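You operate a simulated robot arm through the tools that you are given. There is no shell and no other tool. Be economical: measure what you need, move in short steps, check, and stop when the job is done.

You are at the controls of a simulated robot arm. One attempt, no reset.

JOB
Zero the blue gauge, then measure the green double plug's cable.
Fine: zero it with the bars shut, open them right up for the plug; the gauge stays closed on the cable.

It is judged by the outcome, as a careful person would: the job done as asked, and still so three seconds after it is handed in. It fails if anything else is knocked over, pushed out of place, dropped, spilled or broken.

ROBOT AND FRAMES
A 7-joint arm with a two-finger parallel gripper, fixed in place. Base frame: the origin is at the foot of the arm, x ahead of it, y to its left, z up; the work surface is at about z = 0.85. Units: m, rad, N and s.
Its first joint turns from -2.897 to 2.897 rad. Payload 4.4 kg.
The TCP is the grasp point between the finger pads, 0.023 m short of the fingertips. In the tool frame z runs along the fingers and y along their closing line. Largest opening 0.094 m; finger width 0.038, thickness 0.01; the body of the gripper, 0.054 by 0.096 m, starts 0.039 m behind the TCP.
Orientation is that of the tool frame in the base frame, as a unit quaternion [x, y, z, w]. With the fingers straight down and closing along the base's y, the tool's x points along the base's -x, its y along +y and its z along -z.

CONTROLS
- The arm moves only by the tool nudge_tool. Its argument "series" is a list of rows, each a list of 7 numbers: the shift along the tool's x, y, z in units of 50 mm (1.0 is 50 mm), then the turn, a rotation vector about the tool's x, y, z in units of 6 degrees (1.0 is 6 degrees), then the closure in counts, from 0 (fully open) to 255 (shut). In form: [[dx, dy, dz, wx, wy, wz, jaw], ...]. A call has 1 to 20 rows; each row shifts and turns the commanded pose from where the row before left it, along the tool's axes as they then stand. A call with a number of a shift or a turn outside -1 to 1 is refused whole. A row lasts 0.2 s, in which the tool goes at most 0.05 m and 0.15 rad; a call with a longer step from one row to the next is refused whole, and so is a gripper value outside its range. A pose out of reach is approached as far as the arm can. The call stops where the force on the tool passes 50 N (or 10 N more than at its start, if that is more) or the arm is blocked; 0.2 s more then pass. The fingers move at their own pace (about 0.072 m/s each) and stop on an object; they squeeze with about 30 N. The grip force told is the motor's: it shows also when the fingers shut on nothing. Time passes only in rows, and 0.2 s behind the last, so rows that do not move let the fingers close. It gives the time, the measured TCP pose, the force on the tool (base axes), the opening and the grip force at its end, in the units of the frame above (readings bear some noise), with the torque about the TCP (base axes, N m) and any sound that the robot's microphone picked up.
- Cameras (640 x 400 px; columns grow to the right, rows downward): "scene" is fixed at [0.0449, 0.4945, 1.6054]; the picture's right is [-0.50, -0.86, 0.00], its down [-0.44, 0.26, -0.86] and it looks along [0.74, -0.43, -0.51] (base axes); focal length 339 px, centre (320, 200). "wrist" rides on the gripper at [0.086, 0.016, -0.074] in the tool frame; the picture's right is [-0.18, 0.98, 0.00], its down [-0.58, -0.11, -0.81] and it looks along [-0.79, -0.15, 0.59] (tool axes); focal length 243 px, centre (320, 200). There is no depth. A picture from a camera that has moved, and an enlarged one, comes with that camera's place and axes in the base frame and with its lens. The place of the scene camera against the robot may be out by one fixed shift of up to 0.012 m in any direction.
- snapshot(camera): a new picture of that camera. No time passes.
- close_up(camera, box): a new picture of the part [left, top, right, bottom] of that camera's present view, enlarged. No time passes.
- finish_job(): hands the job in; it is judged then, once.

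Work in short steps. Places have to be worked out from the pictures, the camera data and where the tool is seen: move nearer, look again, correct. Check each grasp and each placing, and mend what went wrong. You have 120 turns and 84 pictures in all, those below and enlarged ones among them. Open the gripper and draw the arm clear of the work before you hand the job in, unless the task says otherwise; then end with one line.

The tools are called as a command line: name --pt "numbers of a row" for each row, then --argument value for the rest, lists and objects as JSON in quotes. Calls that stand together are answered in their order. nudge_tool: Moves the arm, as the interface text tells. Its arguments: {"type":"object","properties":{"series":{"type":"array"}},"required":["series"]} The other tools are called the same way: snapshot (camera) takes a picture; close_up (camera, box) takes an enlarged picture of a part of a camera's view; finish_job () hands the job in.

At the start:

```text
clock: 0.0
tcp_pos: [0.6673, -0.0197, 1.169]
tcp_rot: [0.0, 1.0, 0.0, 0.0]
ft_force: [0.3, -0.1, -0.9]
torque: [0.01, -0.01, -0.01]
grip_width: 0.0941
gripper_force: 0.1
```

scene: 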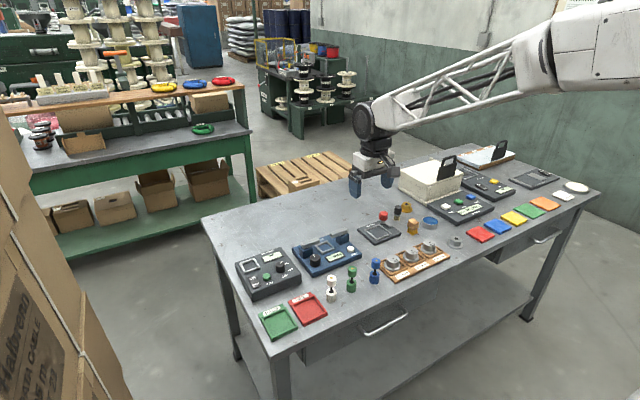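
wrist: 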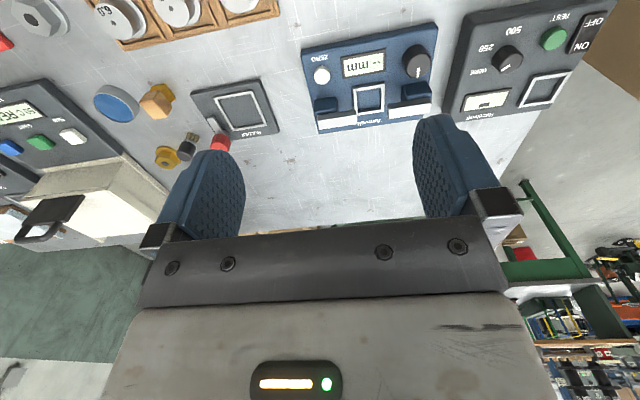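

I'll look closely at the gauge and the plugs first.

close_up --camera "scene" --box '[220, 220, 400, 345]'

close_up --camera "wrist" --box '[290, 10, 450, 140]'

close_up --camera "scene" --box '[340, 150, 600, 290]'

```text
3.20 times, centred on (310, 282) of scene
camera zoom: at [0.0449, 0.4945, 1.6054], right [-0.5, -0.86, 0.0], down [-0.44, 0.26, -0.86], along [0.74, -0.43, -0.51], focal length 1085 px, centre (352, -64)
```

zoom: 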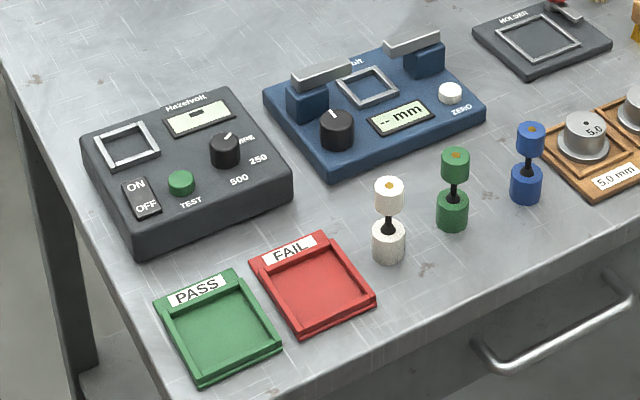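

```text
3.08 times, centred on (370, 75) of wrist
camera zoom: at [0.5812, -0.0028, 1.2449], right [0.18, 0.98, 0.0], down [0.58, -0.11, 0.81], along [0.79, -0.15, -0.59], focal length 746 px, centre (166, 585)
```

zoom: 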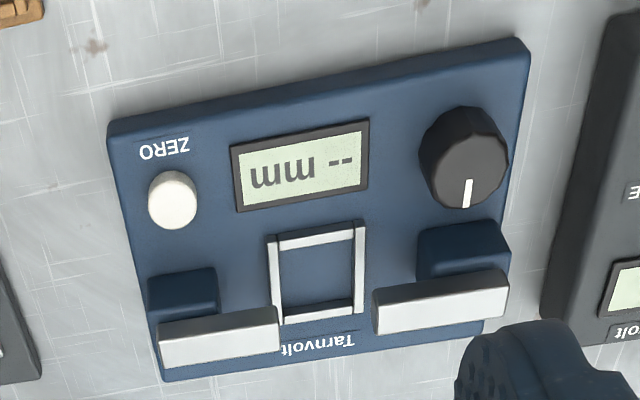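

```text
2.46 times, centred on (470, 220) of scene
camera zoom: at [0.0449, 0.4945, 1.6054], right [-0.5, -0.86, 0.0], down [-0.44, 0.26, -0.86], along [0.74, -0.43, -0.51], focal length 835 px, centre (-49, 151)
```

zoom: 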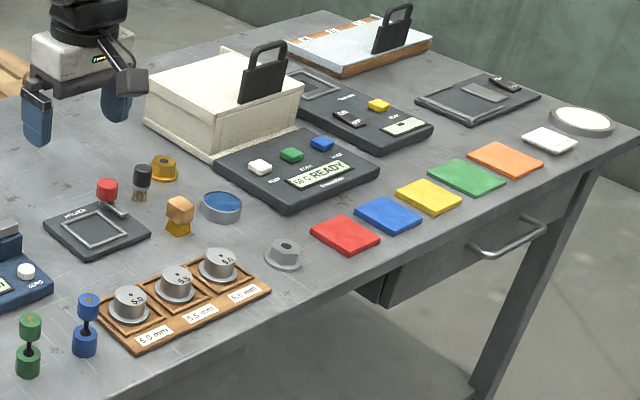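

The gauge has two bars on blocks around a square nest, a ZERO button and a knob. It sits roughly square to the base axes, with the nest near (0.81, 0.03). I'll move in above it for a closer view.

nudge_tool --pt "-0.6 0.7 0.6 0 0 0 0" --pt "0 0.7 0.8 0 0 0 0" --pt "0 0 0.8 0 0 0 0" --pt "0 0 0 0 0 0 0"

snapshot --camera "wrist"

close_up --camera "scene" --box '[285, 222, 365, 276]'

```text
refused: row 1 steps farther than a row can; nothing moved
```

```text
78 pictures are left
camera wrist: at [0.5812, -0.0028, 1.2449], right [0.18, 0.98, 0.0], down [0.58, -0.11, 0.81], along [0.79, -0.15, -0.59], focal length 243 px, centre (320, 200)
```

wrist: 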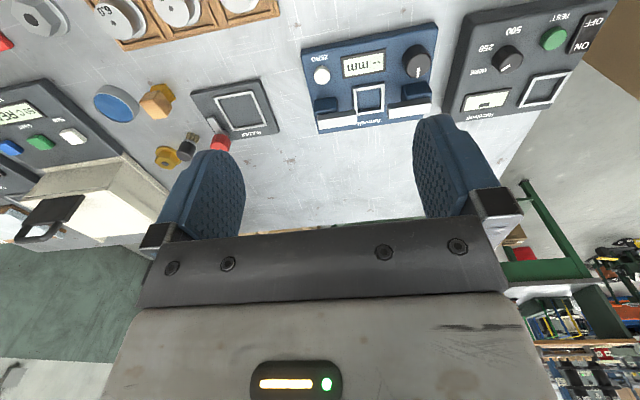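

```text
7.41 times, centred on (325, 249) of scene
camera zoom: at [0.0449, 0.4945, 1.6054], right [-0.5, -0.86, 0.0], down [-0.44, 0.26, -0.86], along [0.74, -0.43, -0.51], focal length 2512 px, centre (283, -163)
```

zoom: 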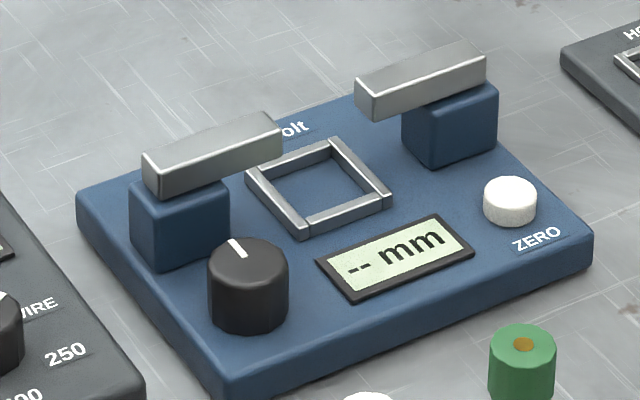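

The step was too long for one row, so I'll repeat the move in smaller steps.

nudge_tool --pt "-0.4 0.5 0.5 0 0 0 0" --pt "-0.2 0.5 0.7 0 0 0 0" --pt "0 0.4 0.8 0 0 0 0" --pt "0 0 0.4 0 0 0 0" --pt "0 0 0 0 0 0 0"

snapshot --camera "wrist"

```text
clock: 1.2
tcp_pos: [0.6984, 0.0511, 1.049]
tcp_rot: [0.0, 1.0, 0.0, 0.0]
ft_force: [-0.4, 0.1, -0.5]
torque: [0.01, 0.01, 0.01]
grip_width: 0.0942
gripper_force: 0.1
```

```text
76 pictures are left
camera wrist: at [0.6116, 0.0667, 1.1232], right [0.18, 0.98, 0.0], down [0.58, -0.11, 0.81], along [0.79, -0.15, -0.59], focal length 243 px, centre (320, 200)
```

wrist: 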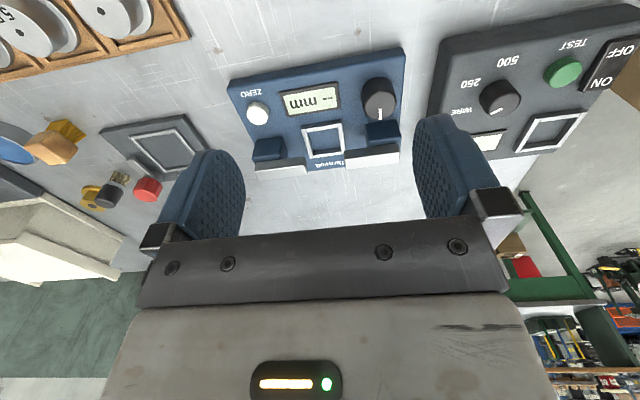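

close_up --camera "wrist" --box '[216, 40, 424, 180]'

```text
2.86 times, centred on (320, 110) of wrist
camera zoom: at [0.6116, 0.0667, 1.1232], right [0.18, 0.98, 0.0], down [0.58, -0.11, 0.81], along [0.79, -0.15, -0.59], focal length 693 px, centre (320, 457)
```

zoom: 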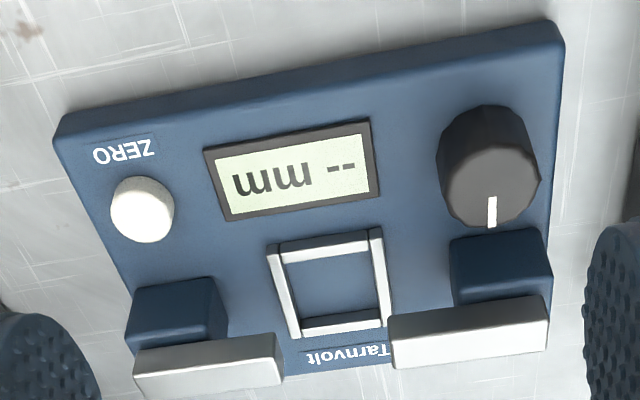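

Combining the two wrist views, I put the knob axis near (0.773, 0.103) with its top at about z 0.89. The bars cantilever over the nest further out in x. I'll hover over the knob with the fingers part closed.

nudge_tool --pt "-0.4 0.3 0.4 0 0 0 90" --pt "-0.4 0.3 0.5 0 0 0 90" --pt "-0.4 0.3 0.5 0 0 0 90" --pt "-0.27 0.15 0.5 0 0 0 90" --pt "0 0 0 0 0 0 90"

snapshot --camera "wrist"

close_up --camera "scene" --box '[265, 182, 385, 276]'

```text
clock: 2.4
tcp_pos: [0.772, 0.1045, 0.9542]
tcp_rot: [0.0, 1.0, 0.001, 0.0]
ft_force: [0.2, 0.0, -0.3]
torque: [0.0, -0.06, 0.0]
grip_width: 0.0606
gripper_force: 0.1
```

```text
74 pictures are left
camera wrist: at [0.6863, 0.12, 1.0289], right [0.18, 0.98, 0.0], down [0.58, -0.11, 0.81], along [0.79, -0.15, -0.59], focal length 243 px, centre (320, 200)
```

wrist: 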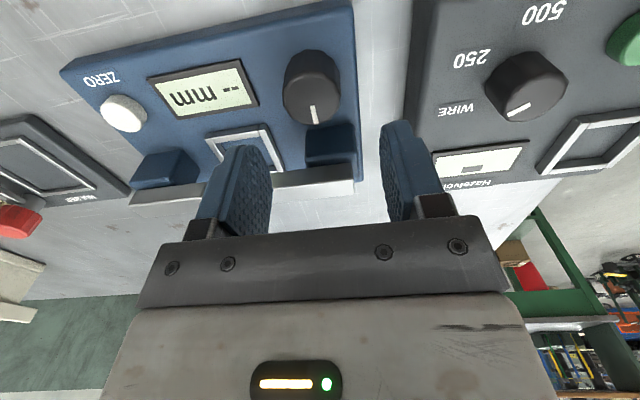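

```text
4.26 times, centred on (325, 229) of scene
camera zoom: at [0.0449, 0.4945, 1.6054], right [-0.5, -0.86, 0.0], down [-0.44, 0.26, -0.86], along [0.74, -0.43, -0.51], focal length 1443 px, centre (299, 77)
```

zoom: 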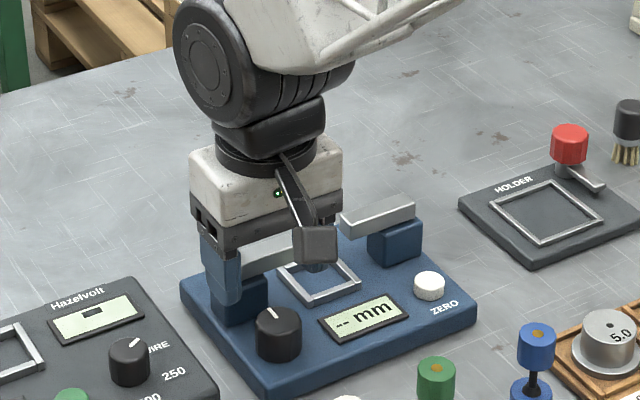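

The knob appears centred between the fingers. I'll lower to about z 0.912 and check again.

nudge_tool --pt "0 0 0.4 0 0 0 90" --pt "0 -0.02 0.44 0 0 0 90" --pt "0 0 0 0 0 0 90"

snapshot --camera "wrist"

close_up --camera "scene" --box '[285, 222, 365, 276]'

```text
clock: 3.2
tcp_pos: [0.7722, 0.102, 0.9137]
tcp_rot: [0.0, 1.0, 0.0, 0.0]
ft_force: [0.5, -0.2, 0.5]
torque: [-0.01, -0.01, 0.02]
grip_width: 0.0608
gripper_force: 0.0
```

```text
72 pictures are left
camera wrist: at [0.6852, 0.1185, 0.9885], right [0.18, 0.98, 0.0], down [0.58, -0.11, 0.81], along [0.79, -0.15, -0.59], focal length 243 px, centre (320, 200)
```

wrist: 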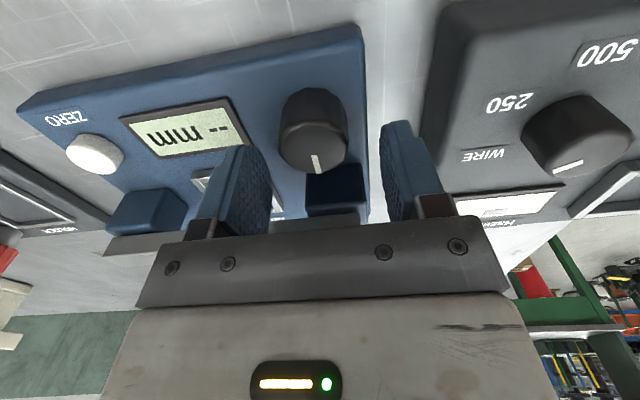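

```text
7.41 times, centred on (325, 249) of scene
camera zoom: at [0.0449, 0.4945, 1.6054], right [-0.5, -0.86, 0.0], down [-0.44, 0.26, -0.86], along [0.74, -0.43, -0.51], focal length 2512 px, centre (283, -163)
```

zoom: 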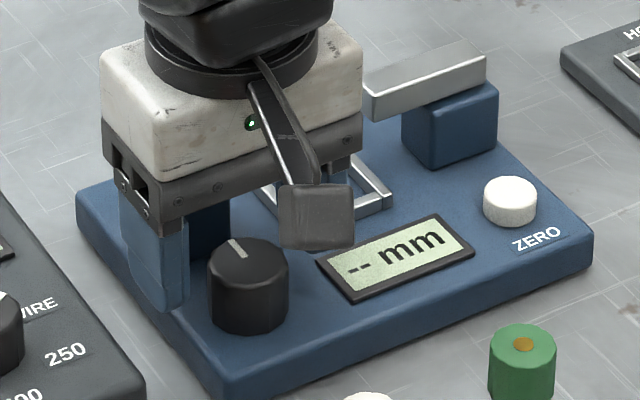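

The views agree on the knob at about (0.771, 0.100), top z 0.89, with the bar tops near 0.921, so the gripper body stays clear. I'll lower to z 0.896 and close on the knob.

nudge_tool --pt "0.02 -0.04 0.18 0 0 0 90" --pt "0 0 0.17 0 0 0 90" --pt "0 0 0 0 0 0 140" --pt "0 0 0 0 0 0 170" --pt "0 0 0 0 0 0 170"

snapshot --camera "wrist"

```text
clock: 3.9
tcp_pos: [0.7713, 0.0992, 0.8989]
tcp_rot: [0.0, 1.0, 0.0, 0.001]
ft_force: [0.5, 0.8, 0.6]
torque: [0.01, 0.0, 0.01]
grip_width: 0.0427
gripper_force: 0.0
stopped in row 3: the force on the tool passed its limit at 58 N (the readings are from after the stop); the commanded pose is now the measured one
```

```text
70 pictures are left
camera wrist: at [0.6844, 0.1152, 0.9735], right [0.18, 0.98, 0.0], down [0.58, -0.11, 0.81], along [0.79, -0.15, -0.59], focal length 243 px, centre (320, 200)
```

wrist: 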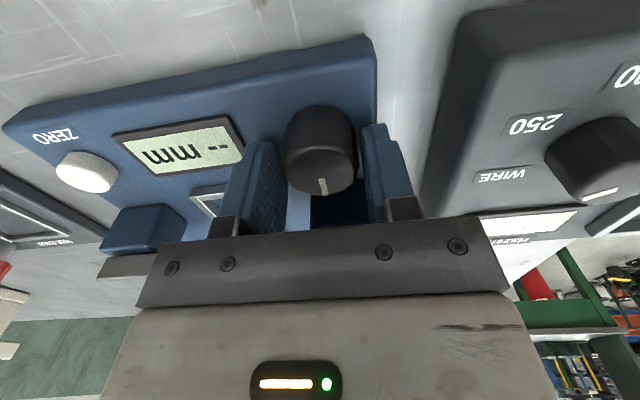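

The +y finger touched the knob first, so the grip is a few millimetres off centre. I'll open a little, shift +y and close again.

nudge_tool --pt "0 0 0 0 0 0 120" --pt "0 0.06 0 0 0 0 120" --pt "0 0 0 0 0 0 136" --pt "0 0 0 0 0 0 142" --pt "0 0 0 0 0 0 142"

close_up --camera "wrist" --box '[220, 80, 440, 220]'

```text
clock: 5.1
tcp_pos: [0.7707, 0.102, 0.8971]
tcp_rot: [0.001, 1.0, 0.0, 0.001]
ft_force: [0.6, -0.3, -0.8]
torque: [0.03, -0.02, -0.01]
grip_width: 0.0413
gripper_force: 0.1
```

```text
2.86 times, centred on (330, 150) of wrist
camera zoom: at [0.6844, 0.1178, 0.9731], right [0.19, 0.98, 0.0], down [0.58, -0.11, 0.81], along [0.79, -0.15, -0.59], focal length 693 px, centre (291, 343)
```

zoom: 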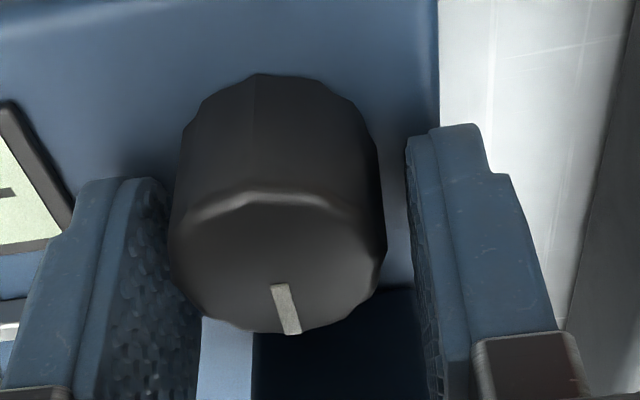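

Now the gap is on the +y side. I'll shift back 1 mm and close gently.

nudge_tool --pt "0 -0.022 0 0 0 0 142" --pt "0 0 0 0 0 0 146" --pt "0 0 0 0 0 0 150" --pt "0 0 0 0 0 0 156" --pt "0 0 0 0 0 0 162" --pt "0 0 0 0 0 0 162"

close_up --camera "wrist" --box '[220, 80, 440, 220]'

```text
clock: 6.5
tcp_pos: [0.7702, 0.1004, 0.8976]
tcp_rot: [0.001, 1.0, 0.0, 0.001]
ft_force: [0.1, 1.1, -0.2]
torque: [0.01, 0.04, 0.01]
grip_width: 0.0351
gripper_force: 1.1
```

```text
2.86 times, centred on (330, 150) of wrist
camera zoom: at [0.6845, 0.1164, 0.9732], right [0.19, 0.98, 0.0], down [0.58, -0.11, 0.81], along [0.79, -0.15, -0.59], focal length 693 px, centre (291, 343)
```

zoom: 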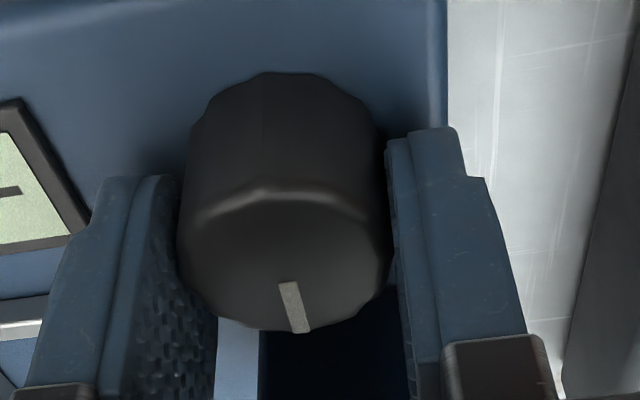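

The fingers have reached the knob at about 35 mm. Its +x side is tight against the block, so I'll regrip 6 mm nearer the base. Then I'll try a small clockwise turn about the knob axis.

nudge_tool --pt "0 0 0 0 0 0 145" --pt "0.13 0 0 0 0 0 145" --pt "0 0 0 0 0 0 156" --pt "0 0 0 0 0 0 175" --pt "0 0 0 0 0 0 190" --pt "0 0.014 0 0 0 1 190" --pt "0 0.014 0 0 0 1 190" --pt "0 0.014 0 0 0 1 190" --pt "0 0 0 0 0 0 190"

snapshot --camera "wrist"

close_up --camera "scene" --box '[285, 222, 365, 276]'

```text
clock: 8.6
tcp_pos: [0.7641, 0.1013, 0.8989]
tcp_rot: [0.158, 0.987, -0.001, -0.001]
ft_force: [-4.5, -16.6, 4.2]
torque: [-0.58, 0.07, 0.01]
grip_width: 0.0337
gripper_force: 45.3
stopped in row 9: the force on the tool passed its limit at 53 N (the readings are from after the stop); the commanded pose is now the measured one
```

```text
67 pictures are left
camera wrist: at [0.6866, 0.143, 0.9732], right [0.48, 0.88, 0.0], down [0.52, -0.28, 0.81], along [0.71, -0.39, -0.59], focal length 243 px, centre (320, 200)
```

wrist: 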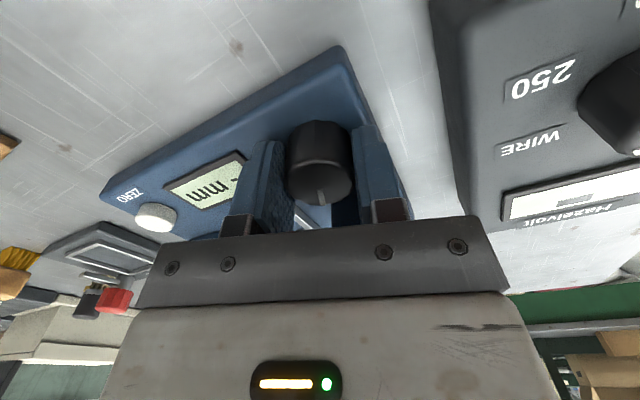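

```text
7.41 times, centred on (325, 249) of scene
camera zoom: at [0.0449, 0.4945, 1.6054], right [-0.5, -0.86, 0.0], down [-0.44, 0.26, -0.86], along [0.74, -0.43, -0.51], focal length 2512 px, centre (283, -163)
```

zoom: 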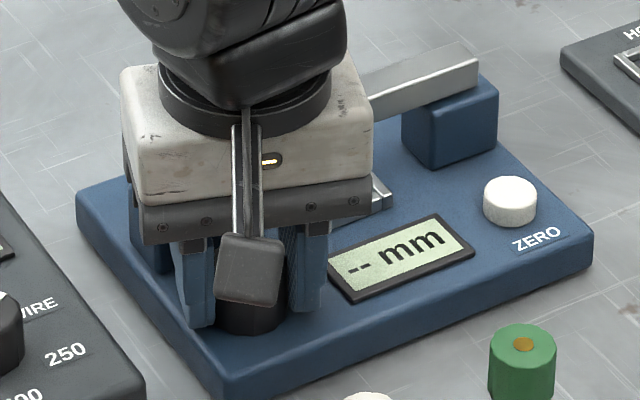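

The right bar has moved inwards, so clockwise shuts the bars. There is a side load, so I'll ease about 1 mm in tool −y and turn 12° further.

nudge_tool --pt "0 -0.02 0 0 0 0 175" --pt "0 0.014 0 0 0 1 175" --pt "0 0.014 0 0 0 1 175" --pt "0 0 0 0 0 0 175"

close_up --camera "scene" --box '[285, 222, 365, 276]'

```text
clock: 9.7
tcp_pos: [0.7634, 0.1015, 0.8987]
tcp_rot: [0.261, 0.965, -0.002, -0.001]
ft_force: [-7.2, -13.0, 6.5]
torque: [-0.48, 0.16, 0.0]
grip_width: 0.0334
gripper_force: 44.6
stopped in row 4: the force on the tool passed its limit at 52 N (the readings are from after the stop); the commanded pose is now the measured one
```

```text
7.41 times, centred on (325, 249) of scene
camera zoom: at [0.0449, 0.4945, 1.6054], right [-0.5, -0.86, 0.0], down [-0.44, 0.26, -0.86], along [0.74, -0.43, -0.51], focal length 2512 px, centre (283, -163)
```

zoom: 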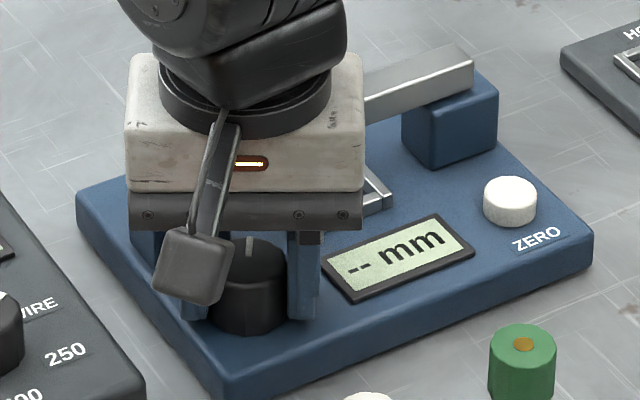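

That works: 30° moved the bars in by roughly 6 mm each. Now I'll open, lift and wind the wrist back 54° for the next stroke.

nudge_tool --pt "0 0 0 0 0 0 130" --pt "0 0 0 0 0 0 130" --pt "0 0 -0.8 0 0 0 130" --pt "0 -0.014 0 0 0 -1 130" --pt "0 -0.014 0 0 0 -1 130" --pt "0 -0.014 0 0 0 -1 130" --pt "0 -0.014 0 0 0 -1 130" --pt "0 -0.014 0 0 0 -1 130" --pt "0 -0.014 0 0 0 -1 130" --pt "0 -0.014 0 0 0 -1 130" --pt "0 -0.014 0 0 0 -1 130" --pt "0 -0.014 0 0 0 -1 130" --pt "0 0 0 0 0 0 130"

snapshot --camera "wrist"

```text
clock: 12.5
tcp_pos: [0.7622, 0.0946, 0.9371]
tcp_rot: [-0.206, 0.979, -0.001, -0.001]
ft_force: [-0.2, -0.6, 0.1]
torque: [-0.02, 0.0, -0.03]
grip_width: 0.0462
gripper_force: 0.1
```

```text
64 pictures are left
camera wrist: at [0.6772, 0.0747, 1.013], right [-0.23, 0.97, 0.0], down [0.58, 0.14, 0.81], along [0.78, 0.18, -0.59], focal length 243 px, centre (320, 200)
```

wrist: 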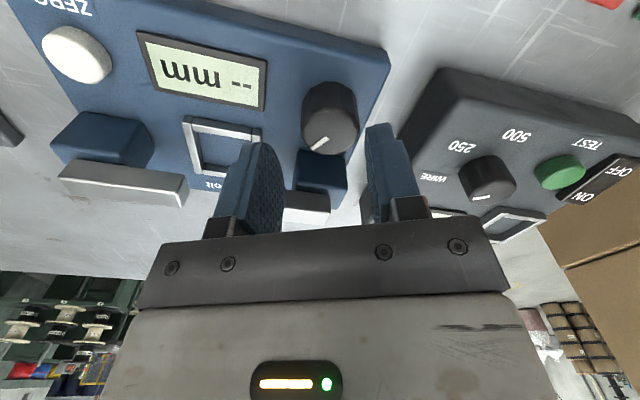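

The knob is roughly between the fingers. I'll lower, close gently to just short of contact, and check the centring.

nudge_tool --pt "0 0.014 0.4 0 0 0 130" --pt "0 0 0.37 0 0 0 130" --pt "0 0 0 0 0 0 146" --pt "0 0 0 0 0 0 146"

close_up --camera "wrist" --box '[220, 80, 440, 220]'

```text
clock: 13.5
tcp_pos: [0.762, 0.0976, 0.8988]
tcp_rot: [-0.205, 0.979, -0.001, -0.001]
ft_force: [-1.4, 6.2, 1.5]
torque: [0.21, 0.04, 0.0]
grip_width: 0.0429
gripper_force: 3.5
```

```text
2.86 times, centred on (330, 150) of wrist
camera zoom: at [0.6773, 0.0758, 0.9744], right [-0.23, 0.97, 0.0], down [0.58, 0.14, 0.81], along [0.78, 0.18, -0.59], focal length 693 px, centre (291, 343)
```

zoom: 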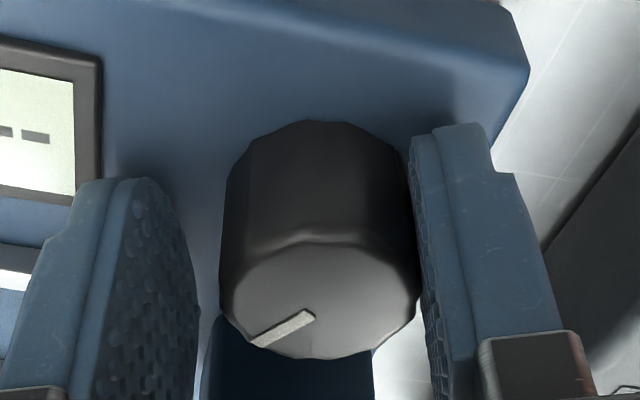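

The +y side is touching with about 4 mm of gap opposite, so I'll open slightly, shift 2.2 mm in +y and squeeze. Then I'll turn clockwise.

nudge_tool --pt "0 0.02 0 0 0 0 140" --pt "0 0.024 0 0 0 0 146" --pt "0 0 0 0 0 0 154" --pt "0 0 0 0 0 0 162" --pt "0 0 0 0 0 0 170" --pt "0 0 0 0 0 0 170"

close_up --camera "wrist" --box '[220, 80, 440, 220]'

```text
clock: 14.9
tcp_pos: [0.7623, 0.0984, 0.8992]
tcp_rot: [-0.206, 0.979, -0.001, -0.001]
ft_force: [-4.8, 13.3, 0.5]
torque: [0.32, 0.13, 0.02]
grip_width: 0.0376
gripper_force: 7.0
```

```text
2.86 times, centred on (330, 150) of wrist
camera zoom: at [0.6763, 0.0782, 0.9747], right [-0.23, 0.97, 0.0], down [0.58, 0.14, 0.81], along [0.78, 0.18, -0.59], focal length 693 px, centre (291, 343)
```

zoom: 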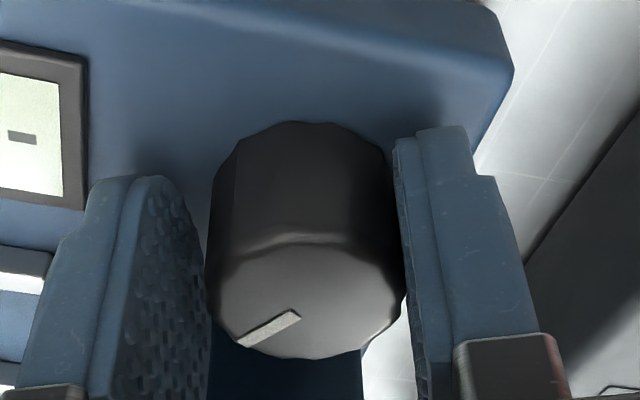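

The +y finger is still pressing, so I'll shift 1 mm more. Then I'll squeeze and turn 54° clockwise.

nudge_tool --pt "0 0.025 0 0 0 0 170" --pt "0 0 0 0 0 0 178" --pt "0 0.014 0 0 0 1 180" --pt "0 0.014 0 0 0 1 180" --pt "0 0.014 0 0 0 1 180" --pt "0 0.014 0 0 0 1 180" --pt "0 0.012 0 0 0 1 180" --pt "0 0.01 0 0 0 1 180" --pt "0 0.01 0 0 0 1 180" --pt "0 0.01 0 0 0 1 180"

close_up --camera "scene" --box '[285, 222, 365, 276]'

```text
clock: 17.0
tcp_pos: [0.7614, 0.1014, 0.8987]
tcp_rot: [0.168, 0.986, -0.002, -0.001]
ft_force: [-0.1, -16.4, 2.8]
torque: [-0.63, -0.08, -0.04]
grip_width: 0.0333
gripper_force: 44.8
stopped in row 10: the force on the tool passed its limit at 52 N (the readings are from after the stop); the commanded pose is now the measured one
```

```text
7.41 times, centred on (325, 249) of scene
camera zoom: at [0.0449, 0.4945, 1.6054], right [-0.5, -0.86, 0.0], down [-0.44, 0.26, -0.86], along [0.74, -0.43, -0.51], focal length 2512 px, centre (283, -163)
```

zoom: 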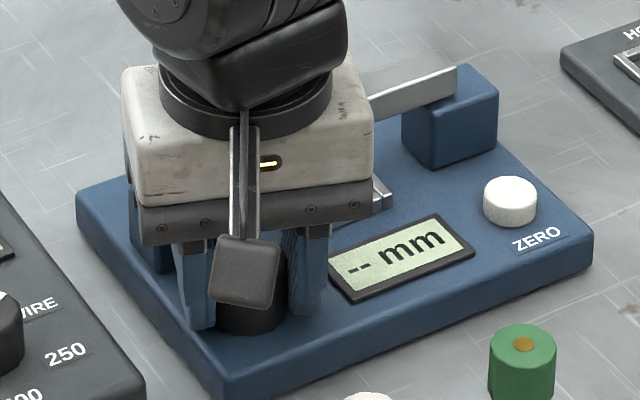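

The bars have come in by about 14 mm each at roughly 72°. I'll ease the side load and turn 12° more in this grip.

nudge_tool --pt "0 -0.04 0 0 0 0 172" --pt "0 0.0 0 0 0 1 172" --pt "0 0.0 0 0 0 1 172"

nudge_tool --pt "0 0 0 0 0 0 130" --pt "0 0 0 0 0 0 130" --pt "0 0 -0.8 0 0 0 130" --pt "0 -0.014 0 0 0 -1 130" --pt "0 -0.014 0 0 0 -1 130" --pt "0 -0.014 0 0 0 -1 130" --pt "0 -0.014 0 0 0 -1 130" --pt "0 -0.014 0 0 0 -1 130" --pt "0 -0.014 0 0 0 -1 130" --pt "0 -0.014 0 0 0 -1 130" --pt "0 -0.014 0 0 0 -1 130" --pt "0 -0.014 0 0 0 -1 130" --pt "0 0 0 0 0 0 130"

snapshot --camera "wrist"

close_up --camera "scene" --box '[285, 222, 365, 276]'

```text
clock: 17.9
tcp_pos: [0.7613, 0.1012, 0.8993]
tcp_rot: [0.269, 0.963, -0.002, -0.001]
ft_force: [8.6, 11.5, -5.6]
torque: [0.23, -0.05, 0.03]
grip_width: 0.0332
gripper_force: 45.0
stopped in row 3: the force on the tool passed its limit at 52 N (the readings are from after the stop); the commanded pose is now the measured one
```

```text
clock: 20.7
tcp_pos: [0.7603, 0.0962, 0.9393]
tcp_rot: [-0.198, 0.98, -0.002, -0.001]
ft_force: [-0.1, 0.6, 0.7]
torque: [0.03, 0.0, 0.01]
grip_width: 0.0461
gripper_force: 0.0
```

```text
60 pictures are left
camera wrist: at [0.6739, 0.077, 1.0145], right [-0.21, 0.98, 0.0], down [0.58, 0.13, 0.81], along [0.79, 0.17, -0.59], focal length 243 px, centre (320, 200)
```

wrist: 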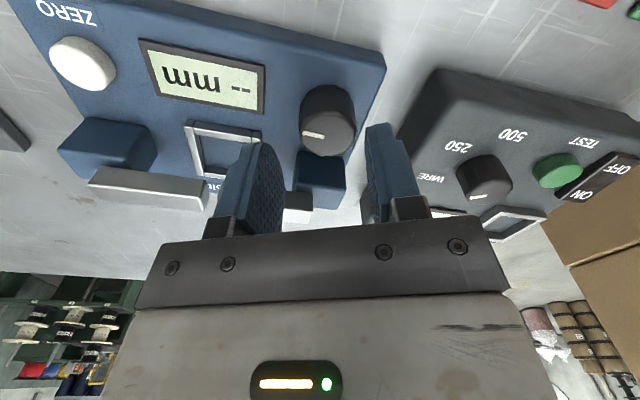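

```text
7.41 times, centred on (325, 249) of scene
camera zoom: at [0.0449, 0.4945, 1.6054], right [-0.5, -0.86, 0.0], down [-0.44, 0.26, -0.86], along [0.74, -0.43, -0.51], focal length 2512 px, centre (283, -163)
```

zoom: 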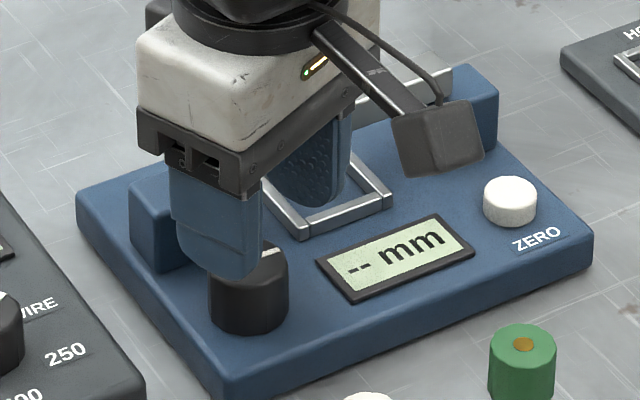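

The pointer is now at about 84° with the bars nearly shut. I'll do another stroke with the centring I learned.

nudge_tool --pt "-0.03 0.03 0.4 0 0 0 130" --pt "0 0.035 0.39 0 0 0 130" --pt "0 0 0 0 0 0 146" --pt "0 0 0 0 0 0 158" --pt "0 0 0 0 0 0 170" --pt "0 0 0 0 0 0 176"

nudge_tool --pt "0 0.012 0 0 0 1 180" --pt "0 0.012 0 0 0 1 180" --pt "0 0.012 0 0 0 1 180" --pt "0 0.012 0 0 0 1 180" --pt "0 0.01 0 0 0 1 180" --pt "0 0.006 0 0 0 1 180" --pt "0 0.004 0 0 0 1 180"

close_up --camera "scene" --box '[285, 222, 365, 276]'

```text
clock: 22.1
tcp_pos: [0.7613, 0.1, 0.9006]
tcp_rot: [-0.198, 0.98, -0.001, 0.0]
ft_force: [-0.6, 5.0, -0.6]
torque: [0.19, 0.04, -0.01]
grip_width: 0.033
gripper_force: 45.5
```

```text
clock: 23.7
tcp_pos: [0.7588, 0.1022, 0.9004]
tcp_rot: [0.169, 0.986, -0.002, 0.0]
ft_force: [2.4, -37.0, 5.4]
torque: [-0.87, -0.03, 0.69]
grip_width: 0.0333
gripper_force: 45.0
```

```text
7.41 times, centred on (325, 249) of scene
camera zoom: at [0.0449, 0.4945, 1.6054], right [-0.5, -0.86, 0.0], down [-0.44, 0.26, -0.86], along [0.74, -0.43, -0.51], focal length 2512 px, centre (283, -163)
```

zoom: 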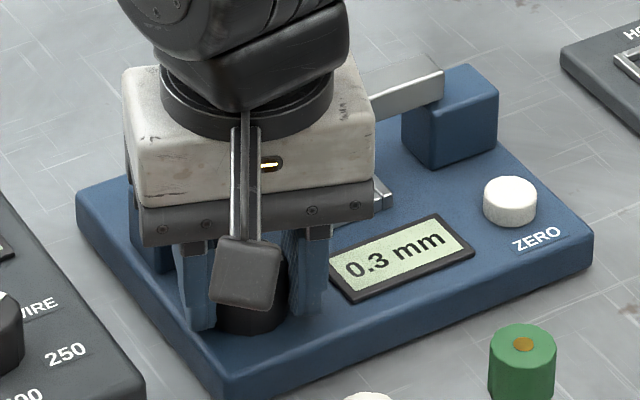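

The display reads 0.3 mm and there is a 0.69 N·m torque about z, so the bars look shut with an offset to zero out. I'll release, lift away and check.

nudge_tool --pt "0 0 0 0 0 0 130" --pt "0 0 0 0 0 0 130" --pt "0 0 -0.5 0 0 0 130" --pt "0 0 -0.8 0 0 -1 130" --pt "0 0 0 0 0 -1 130" --pt "0 0 0 0 0 -1 130" --pt "0 0 0 0 0 0 130"

snapshot --camera "wrist"

close_up --camera "scene" --box '[285, 222, 365, 276]'

```text
clock: 25.3
tcp_pos: [0.761, 0.1032, 0.9657]
tcp_rot: [0.01, 1.0, -0.002, -0.001]
ft_force: [-0.4, -0.4, 0.1]
torque: [-0.01, -0.03, 0.03]
grip_width: 0.046
gripper_force: 0.0
```

```text
57 pictures are left
camera wrist: at [0.6739, 0.1218, 1.0412], right [0.2, 0.98, 0.0], down [0.58, -0.12, 0.81], along [0.79, -0.17, -0.59], focal length 243 px, centre (320, 200)
```

wrist: 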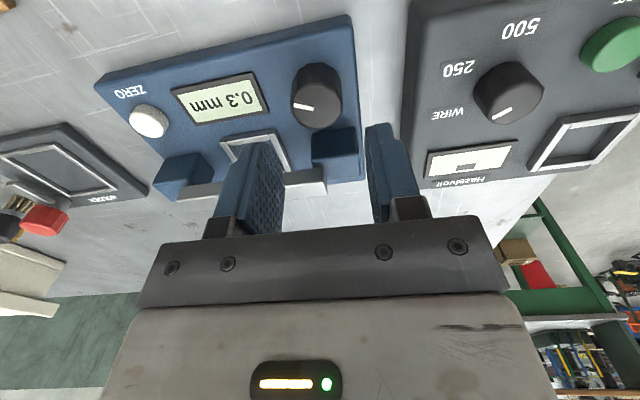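

```text
7.41 times, centred on (325, 249) of scene
camera zoom: at [0.0449, 0.4945, 1.6054], right [-0.5, -0.86, 0.0], down [-0.44, 0.26, -0.86], along [0.74, -0.43, -0.51], focal length 2512 px, centre (283, -163)
```

zoom: 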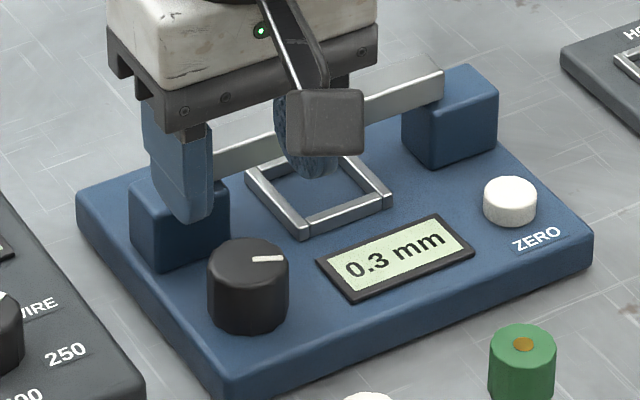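

The bars stay shut at 0.3 mm. Next I'll go over ZERO, which I place at (0.761, −0.033, 0.88), with closed fingers.

nudge_tool --pt "0 -0.7 -0.2 0 0 -0.1 255" --pt "0 -0.7 0 0 0 -0.1 255" --pt "0 -0.7 0 0 0 0 255" --pt "0 -0.62 0.2 0 0 0 255" --pt "0 0 0.4 0 0 0 255" --pt "0 0 0 0 0 0 255"

snapshot --camera "wrist"

close_up --camera "scene" --box '[285, 222, 365, 276]'

```text
clock: 26.7
tcp_pos: [0.7582, -0.0334, 0.943]
tcp_rot: [0.0, 1.0, -0.001, 0.0]
ft_force: [-0.3, 0.0, -0.1]
torque: [0.02, -0.02, 0.0]
grip_width: 0.0
gripper_force: 30.6
```

```text
55 pictures are left
camera wrist: at [0.6718, -0.0172, 1.0186], right [0.18, 0.98, 0.0], down [0.58, -0.11, 0.81], along [0.79, -0.15, -0.59], focal length 243 px, centre (320, 200)
```

wrist: 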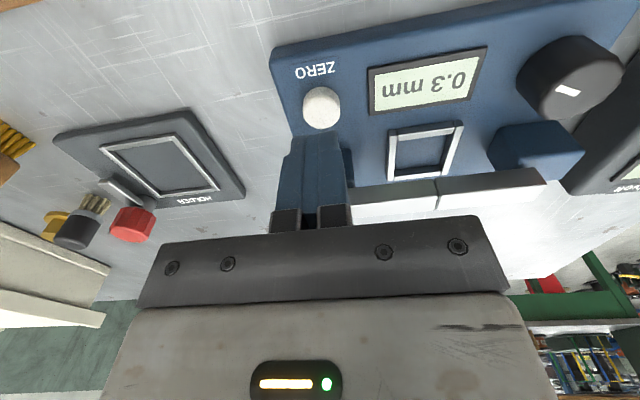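

```text
7.41 times, centred on (325, 249) of scene
camera zoom: at [0.0449, 0.4945, 1.6054], right [-0.5, -0.86, 0.0], down [-0.44, 0.26, -0.86], along [0.74, -0.43, -0.51], focal length 2512 px, centre (283, -163)
```

zoom: 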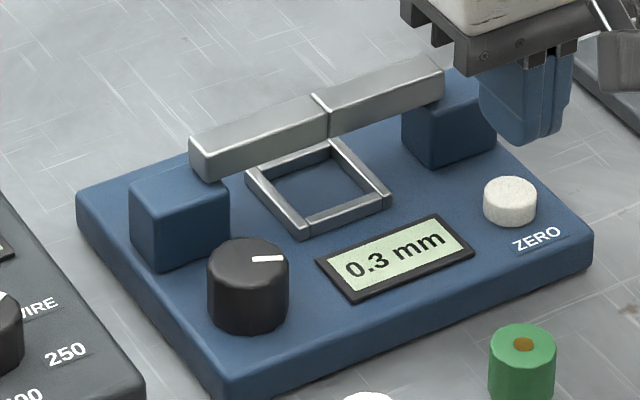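

The bars are touching, and the button is right under the fingertips. I'll press down slowly.

nudge_tool --pt "0 0 0.4 0 0 0 255" --pt "0 0 0.3 0 0 0 255" --pt "0 0 0.06 0 0 0 255" --pt "0 0 0.04 0 0 0 255" --pt "0 0 0.04 0 0 0 255" --pt "0 0 0.04 0 0 0 255"

close_up --camera "scene" --box '[285, 222, 365, 276]'

```text
clock: 28.1
tcp_pos: [0.7595, -0.0333, 0.9015]
tcp_rot: [0.001, 1.0, -0.001, -0.001]
ft_force: [-2.1, 0.5, 3.8]
torque: [0.05, 0.03, -0.04]
grip_width: 0.0
gripper_force: 30.5
heard: click
```

```text
7.41 times, centred on (325, 249) of scene
camera zoom: at [0.0449, 0.4945, 1.6054], right [-0.5, -0.86, 0.0], down [-0.44, 0.26, -0.86], along [0.74, -0.43, -0.51], focal length 2512 px, centre (283, -163)
```

zoom: 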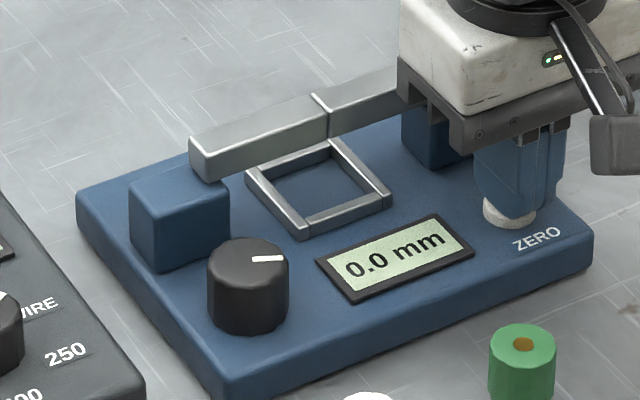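

It's zeroed and shows 0.0 mm. My grip poses put the knob axis near (0.761, 0.100). I'll rise, go back over it, pre-turn +24° and look.

nudge_tool --pt "0 0 -0.6 0 0 0 255" --pt "0 0.3 -0.8 0 0 0 255" --pt "0 0.7 0 0 0 1 130" --pt "0 0.6 0 0 0 1 130" --pt "0.09 0.5 0 0 0 1 130" --pt "0.18 0.3 0 0 0 1 130" --pt "0 0 0 0 0 0 130"

snapshot --camera "wrist"

```text
clock: 29.7
tcp_pos: [0.7592, 0.0882, 0.9699]
tcp_rot: [0.209, 0.978, -0.001, -0.001]
ft_force: [0.2, 0.0, 0.4]
torque: [0.05, 0.01, -0.05]
grip_width: 0.0462
gripper_force: 0.0
```

```text
52 pictures are left
camera wrist: at [0.687, 0.1381, 1.0462], right [0.57, 0.82, 0.0], down [0.49, -0.33, 0.81], along [0.66, -0.46, -0.59], focal length 243 px, centre (320, 200)
```

wrist: 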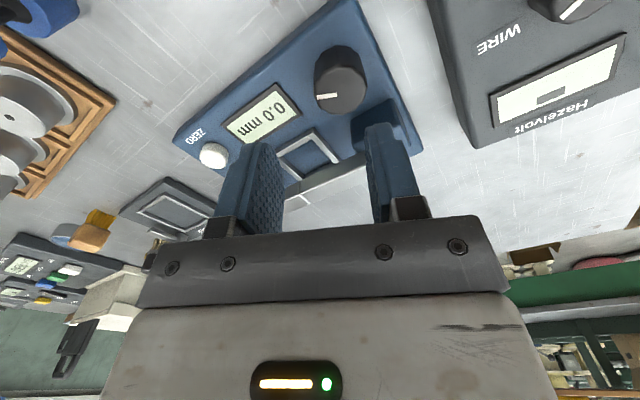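

I need about 12 mm more in +y. I'll correct that, lower, and close to near contact for a check.

nudge_tool --pt "0.064 0.23 0.2 0 0 0 125" --pt "0 0 0.6 0 0 0 125" --pt "0 0 0.62 0 0 0 125" --pt "0 0 0 0 0 0 142" --pt "0 0 0 0 0 0 142"

close_up --camera "wrist" --box '[220, 80, 440, 220]'

```text
clock: 30.9
tcp_pos: [0.7612, 0.1009, 0.8977]
tcp_rot: [0.208, 0.978, -0.002, 0.0]
ft_force: [-0.1, -0.4, -0.3]
torque: [0.04, -0.01, 0.01]
grip_width: 0.0416
gripper_force: 0.0
```

```text
2.86 times, centred on (330, 150) of wrist
camera zoom: at [0.6886, 0.1503, 0.9743], right [0.57, 0.82, 0.0], down [0.49, -0.33, 0.81], along [0.66, -0.46, -0.59], focal length 693 px, centre (291, 343)
```

zoom: 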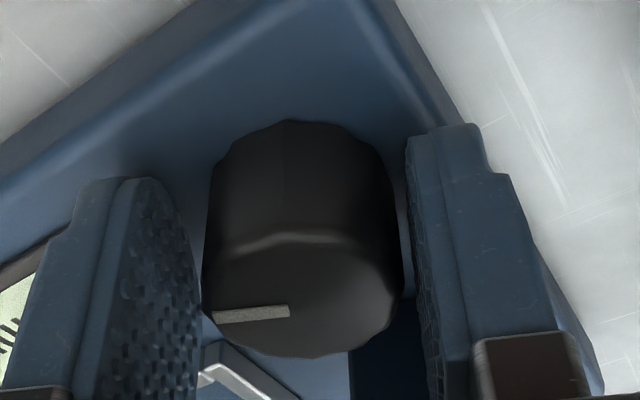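

The grip is well centred. I'll squeeze and turn counter-clockwise 48°.

nudge_tool --pt "0 0 0 0 0 0 154" --pt "0 0 0 0 0 0 166" --pt "0 0 0 0 0 0 178" --pt "0 0 0 0 0 -1 180" --pt "0 0 0 0 0 -1 180" --pt "0 0 0 0 0 -1 180" --pt "0 0 0 0 0 -1 180" --pt "0 0 0 0 0 -1 180" --pt "0 0 0 0 0 -1 180" --pt "0 0 0 0 0 -1 180" --pt "0 0 0 0 0 -1 180" --pt "0 0 0 0 0 0 180"

```text
clock: 33.5
tcp_pos: [0.7605, 0.1014, 0.9]
tcp_rot: [-0.208, 0.978, -0.001, -0.001]
ft_force: [19.3, -18.8, -19.7]
torque: [-0.43, -0.42, -0.05]
grip_width: 0.0334
gripper_force: 45.3
```

There was no stop. I'll open, lift, rewind 48°, lower and close partly again.

nudge_tool --pt "0 0 0 0 0 0 130" --pt "0 0 0 0 0 0 125" --pt "0 0 -0.8 0 0 0 125" --pt "0 0 0 0 0 1 125" --pt "0 0 0 0 0 1 125" --pt "0 0 0 0 0 1 125" --pt "0 0 0 0 0 1 125" --pt "0 0 0 0 0 1 125" --pt "0 0 0 0 0 1 125" --pt "0 0 0 0 0 1 125" --pt "0 0 0 0 0 1 125" --pt "0 0 0.4 0 0 0 125" --pt "0 0 0.4 0 0 0 125" --pt "0 0 0 0 0 0 142" --pt "0 0 0 0 0 0 142"

close_up --camera "wrist" --box '[220, 80, 440, 220]'

```text
clock: 36.7
tcp_pos: [0.7606, 0.1013, 0.8993]
tcp_rot: [0.208, 0.978, -0.002, 0.0]
ft_force: [0.2, 0.4, 0.6]
torque: [0.01, -0.01, -0.01]
grip_width: 0.0415
gripper_force: 0.0
```

```text
2.86 times, centred on (330, 150) of wrist
camera zoom: at [0.6886, 0.1508, 0.9751], right [0.57, 0.82, 0.0], down [0.49, -0.33, 0.81], along [0.66, -0.46, -0.59], focal length 693 px, centre (291, 343)
```

zoom: 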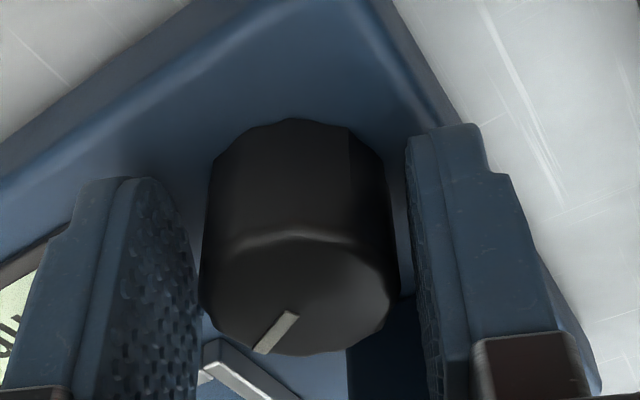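

Still centred, so I'll do the second opening stroke, then rewind.

nudge_tool --pt "0 0 0 0 0 0 154" --pt "0 0 0 0 0 0 166" --pt "0 0 0 0 0 0 178" --pt "0 0 0 0 0 -1 180" --pt "0 0 0 0 0 -1 180" --pt "0 0 0 0 0 -1 180" --pt "0 0 0 0 0 -1 180" --pt "0 0 0 0 0 -1 180" --pt "0 0 0 0 0 -1 180" --pt "0 0 0 0 0 -1 180" --pt "0 0 0 0 0 -1 180"

nudge_tool --pt "0 0 0 0 0 0 130" --pt "0 0 0 0 0 0 125" --pt "0 0 -0.8 0 0 0 125" --pt "0 0 0 0 0 1 125" --pt "0 0 0 0 0 1 125" --pt "0 0 0 0 0 1 125" --pt "0 0 0 0 0 1 125" --pt "0 0 0 0 0 1 125" --pt "0 0 0 0 0 0 125"

close_up --camera "scene" --box '[285, 222, 365, 276]'

snapshot --camera "wrist"

```text
clock: 39.1
tcp_pos: [0.7603, 0.0994, 0.8995]
tcp_rot: [-0.209, 0.978, -0.001, -0.001]
ft_force: [-2.9, -6.8, 9.3]
torque: [-0.34, 0.38, -0.01]
grip_width: 0.0333
gripper_force: 45.1
```

```text
clock: 41.1
tcp_pos: [0.7609, 0.1011, 0.9392]
tcp_rot: [0.053, 0.999, -0.001, -0.001]
ft_force: [0.7, -0.4, 0.2]
torque: [0.0, -0.01, 0.03]
grip_width: 0.0479
gripper_force: 0.0
```

```text
7.41 times, centred on (325, 249) of scene
camera zoom: at [0.0449, 0.4945, 1.6054], right [-0.5, -0.86, 0.0], down [-0.44, 0.26, -0.86], along [0.74, -0.43, -0.51], focal length 2512 px, centre (283, -163)
```

zoom: 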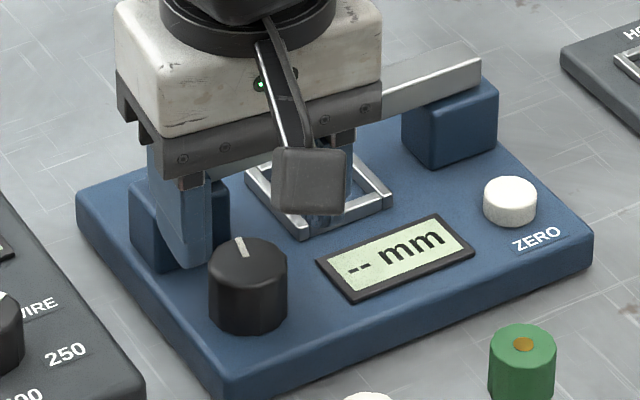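

```text
48 pictures are left
camera wrist: at [0.6763, 0.1261, 1.015], right [0.29, 0.96, 0.0], down [0.57, -0.17, 0.81], along [0.77, -0.23, -0.59], focal length 243 px, centre (320, 200)
```

wrist: 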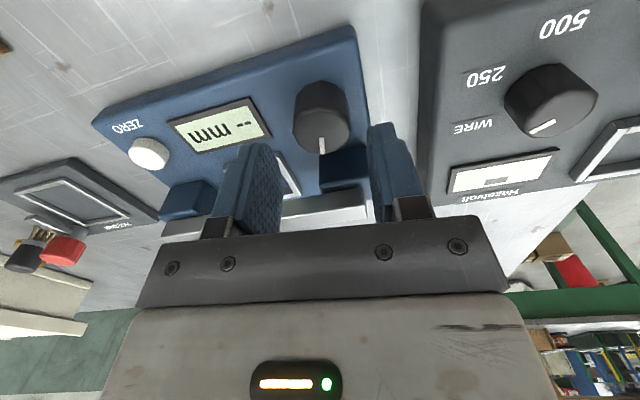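

There's a little further to go: the bar end is at 481 px against 487 at the start. I'll regrip here and keep turning to the stop.

nudge_tool --pt "0 0 0.4 0 0 0 125" --pt "0 0 0.4 0 0 0 125" --pt "0 0 0 0 0 0 142" --pt "0 0 0 0 0 0 154" --pt "0 0 0 0 0 0 166" --pt "0 0 0 0 0 0 178" --pt "0 0 0 0 0 -1 180" --pt "0 0 0 0 0 -1 180" --pt "0 0 0 0 0 -1 180" --pt "0 0 0 0 0 -1 180"

close_up --camera "scene" --box '[285, 222, 365, 276]'

```text
clock: 43.3
tcp_pos: [0.761, 0.1008, 0.8989]
tcp_rot: [-0.156, 0.988, -0.001, -0.001]
ft_force: [-1.9, -16.1, 0.6]
torque: [-0.41, 0.06, -0.14]
grip_width: 0.0344
gripper_force: 8.1
```

```text
7.41 times, centred on (325, 249) of scene
camera zoom: at [0.0449, 0.4945, 1.6054], right [-0.5, -0.86, 0.0], down [-0.44, 0.26, -0.86], along [0.74, -0.43, -0.51], focal length 2512 px, centre (283, -163)
```

zoom: 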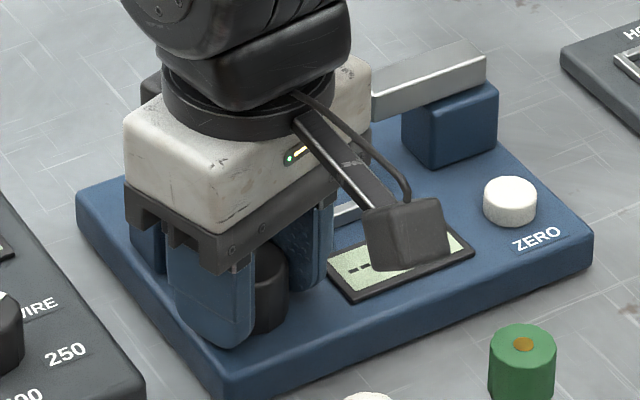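

The bar end is back at 487 px, its original fully open position, and there is stop torque. I'll release, rise well clear and head towards the green plug.

nudge_tool --pt "0 0 0 0 0 0 125" --pt "0 0 0 0 0 0 125" --pt "0 0 -0.9 0 0 1 125" --pt "0 0 -0.9 0 0 1 100" --pt "0 0 -0.6 0 0 1 80" --pt "0.8 0 0 0 0 0 80" --pt "0.8 -0.3 0 0 0 0 80" --pt "0.8 -0.5 0 0 0 0 80" --pt "0.3 -0.4 0 0 0 0 80" --pt "0 0 0 0 0 0 80"

snapshot --camera "wrist"

close_up --camera "scene" --box '[285, 222, 365, 276]'

```text
clock: 45.5
tcp_pos: [0.6252, 0.0417, 1.0212]
tcp_rot: [0.0, 1.0, -0.001, -0.001]
ft_force: [0.2, -0.1, 0.0]
torque: [-0.02, -0.01, 0.01]
grip_width: 0.0647
gripper_force: 0.1
```

```text
46 pictures are left
camera wrist: at [0.5384, 0.0572, 1.0964], right [0.18, 0.98, 0.0], down [0.58, -0.11, 0.81], along [0.79, -0.15, -0.59], focal length 243 px, centre (320, 200)
```

wrist: 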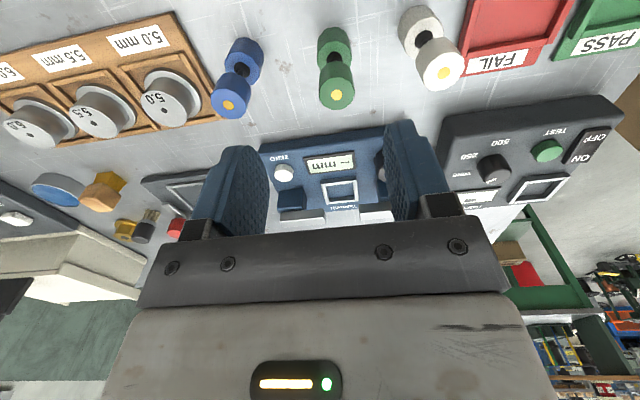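

```text
7.41 times, centred on (325, 249) of scene
camera zoom: at [0.0449, 0.4945, 1.6054], right [-0.5, -0.86, 0.0], down [-0.44, 0.26, -0.86], along [0.74, -0.43, -0.51], focal length 2512 px, centre (283, -163)
```

zoom: 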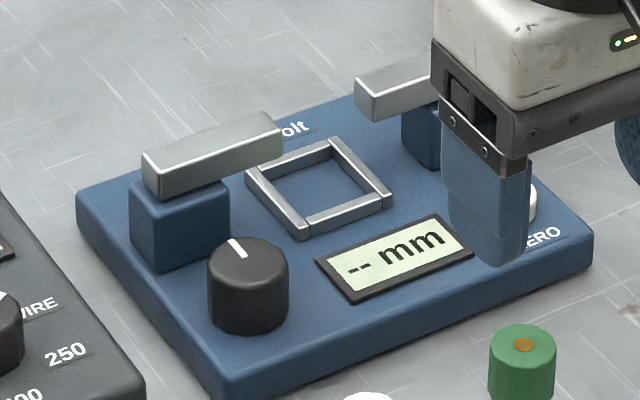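

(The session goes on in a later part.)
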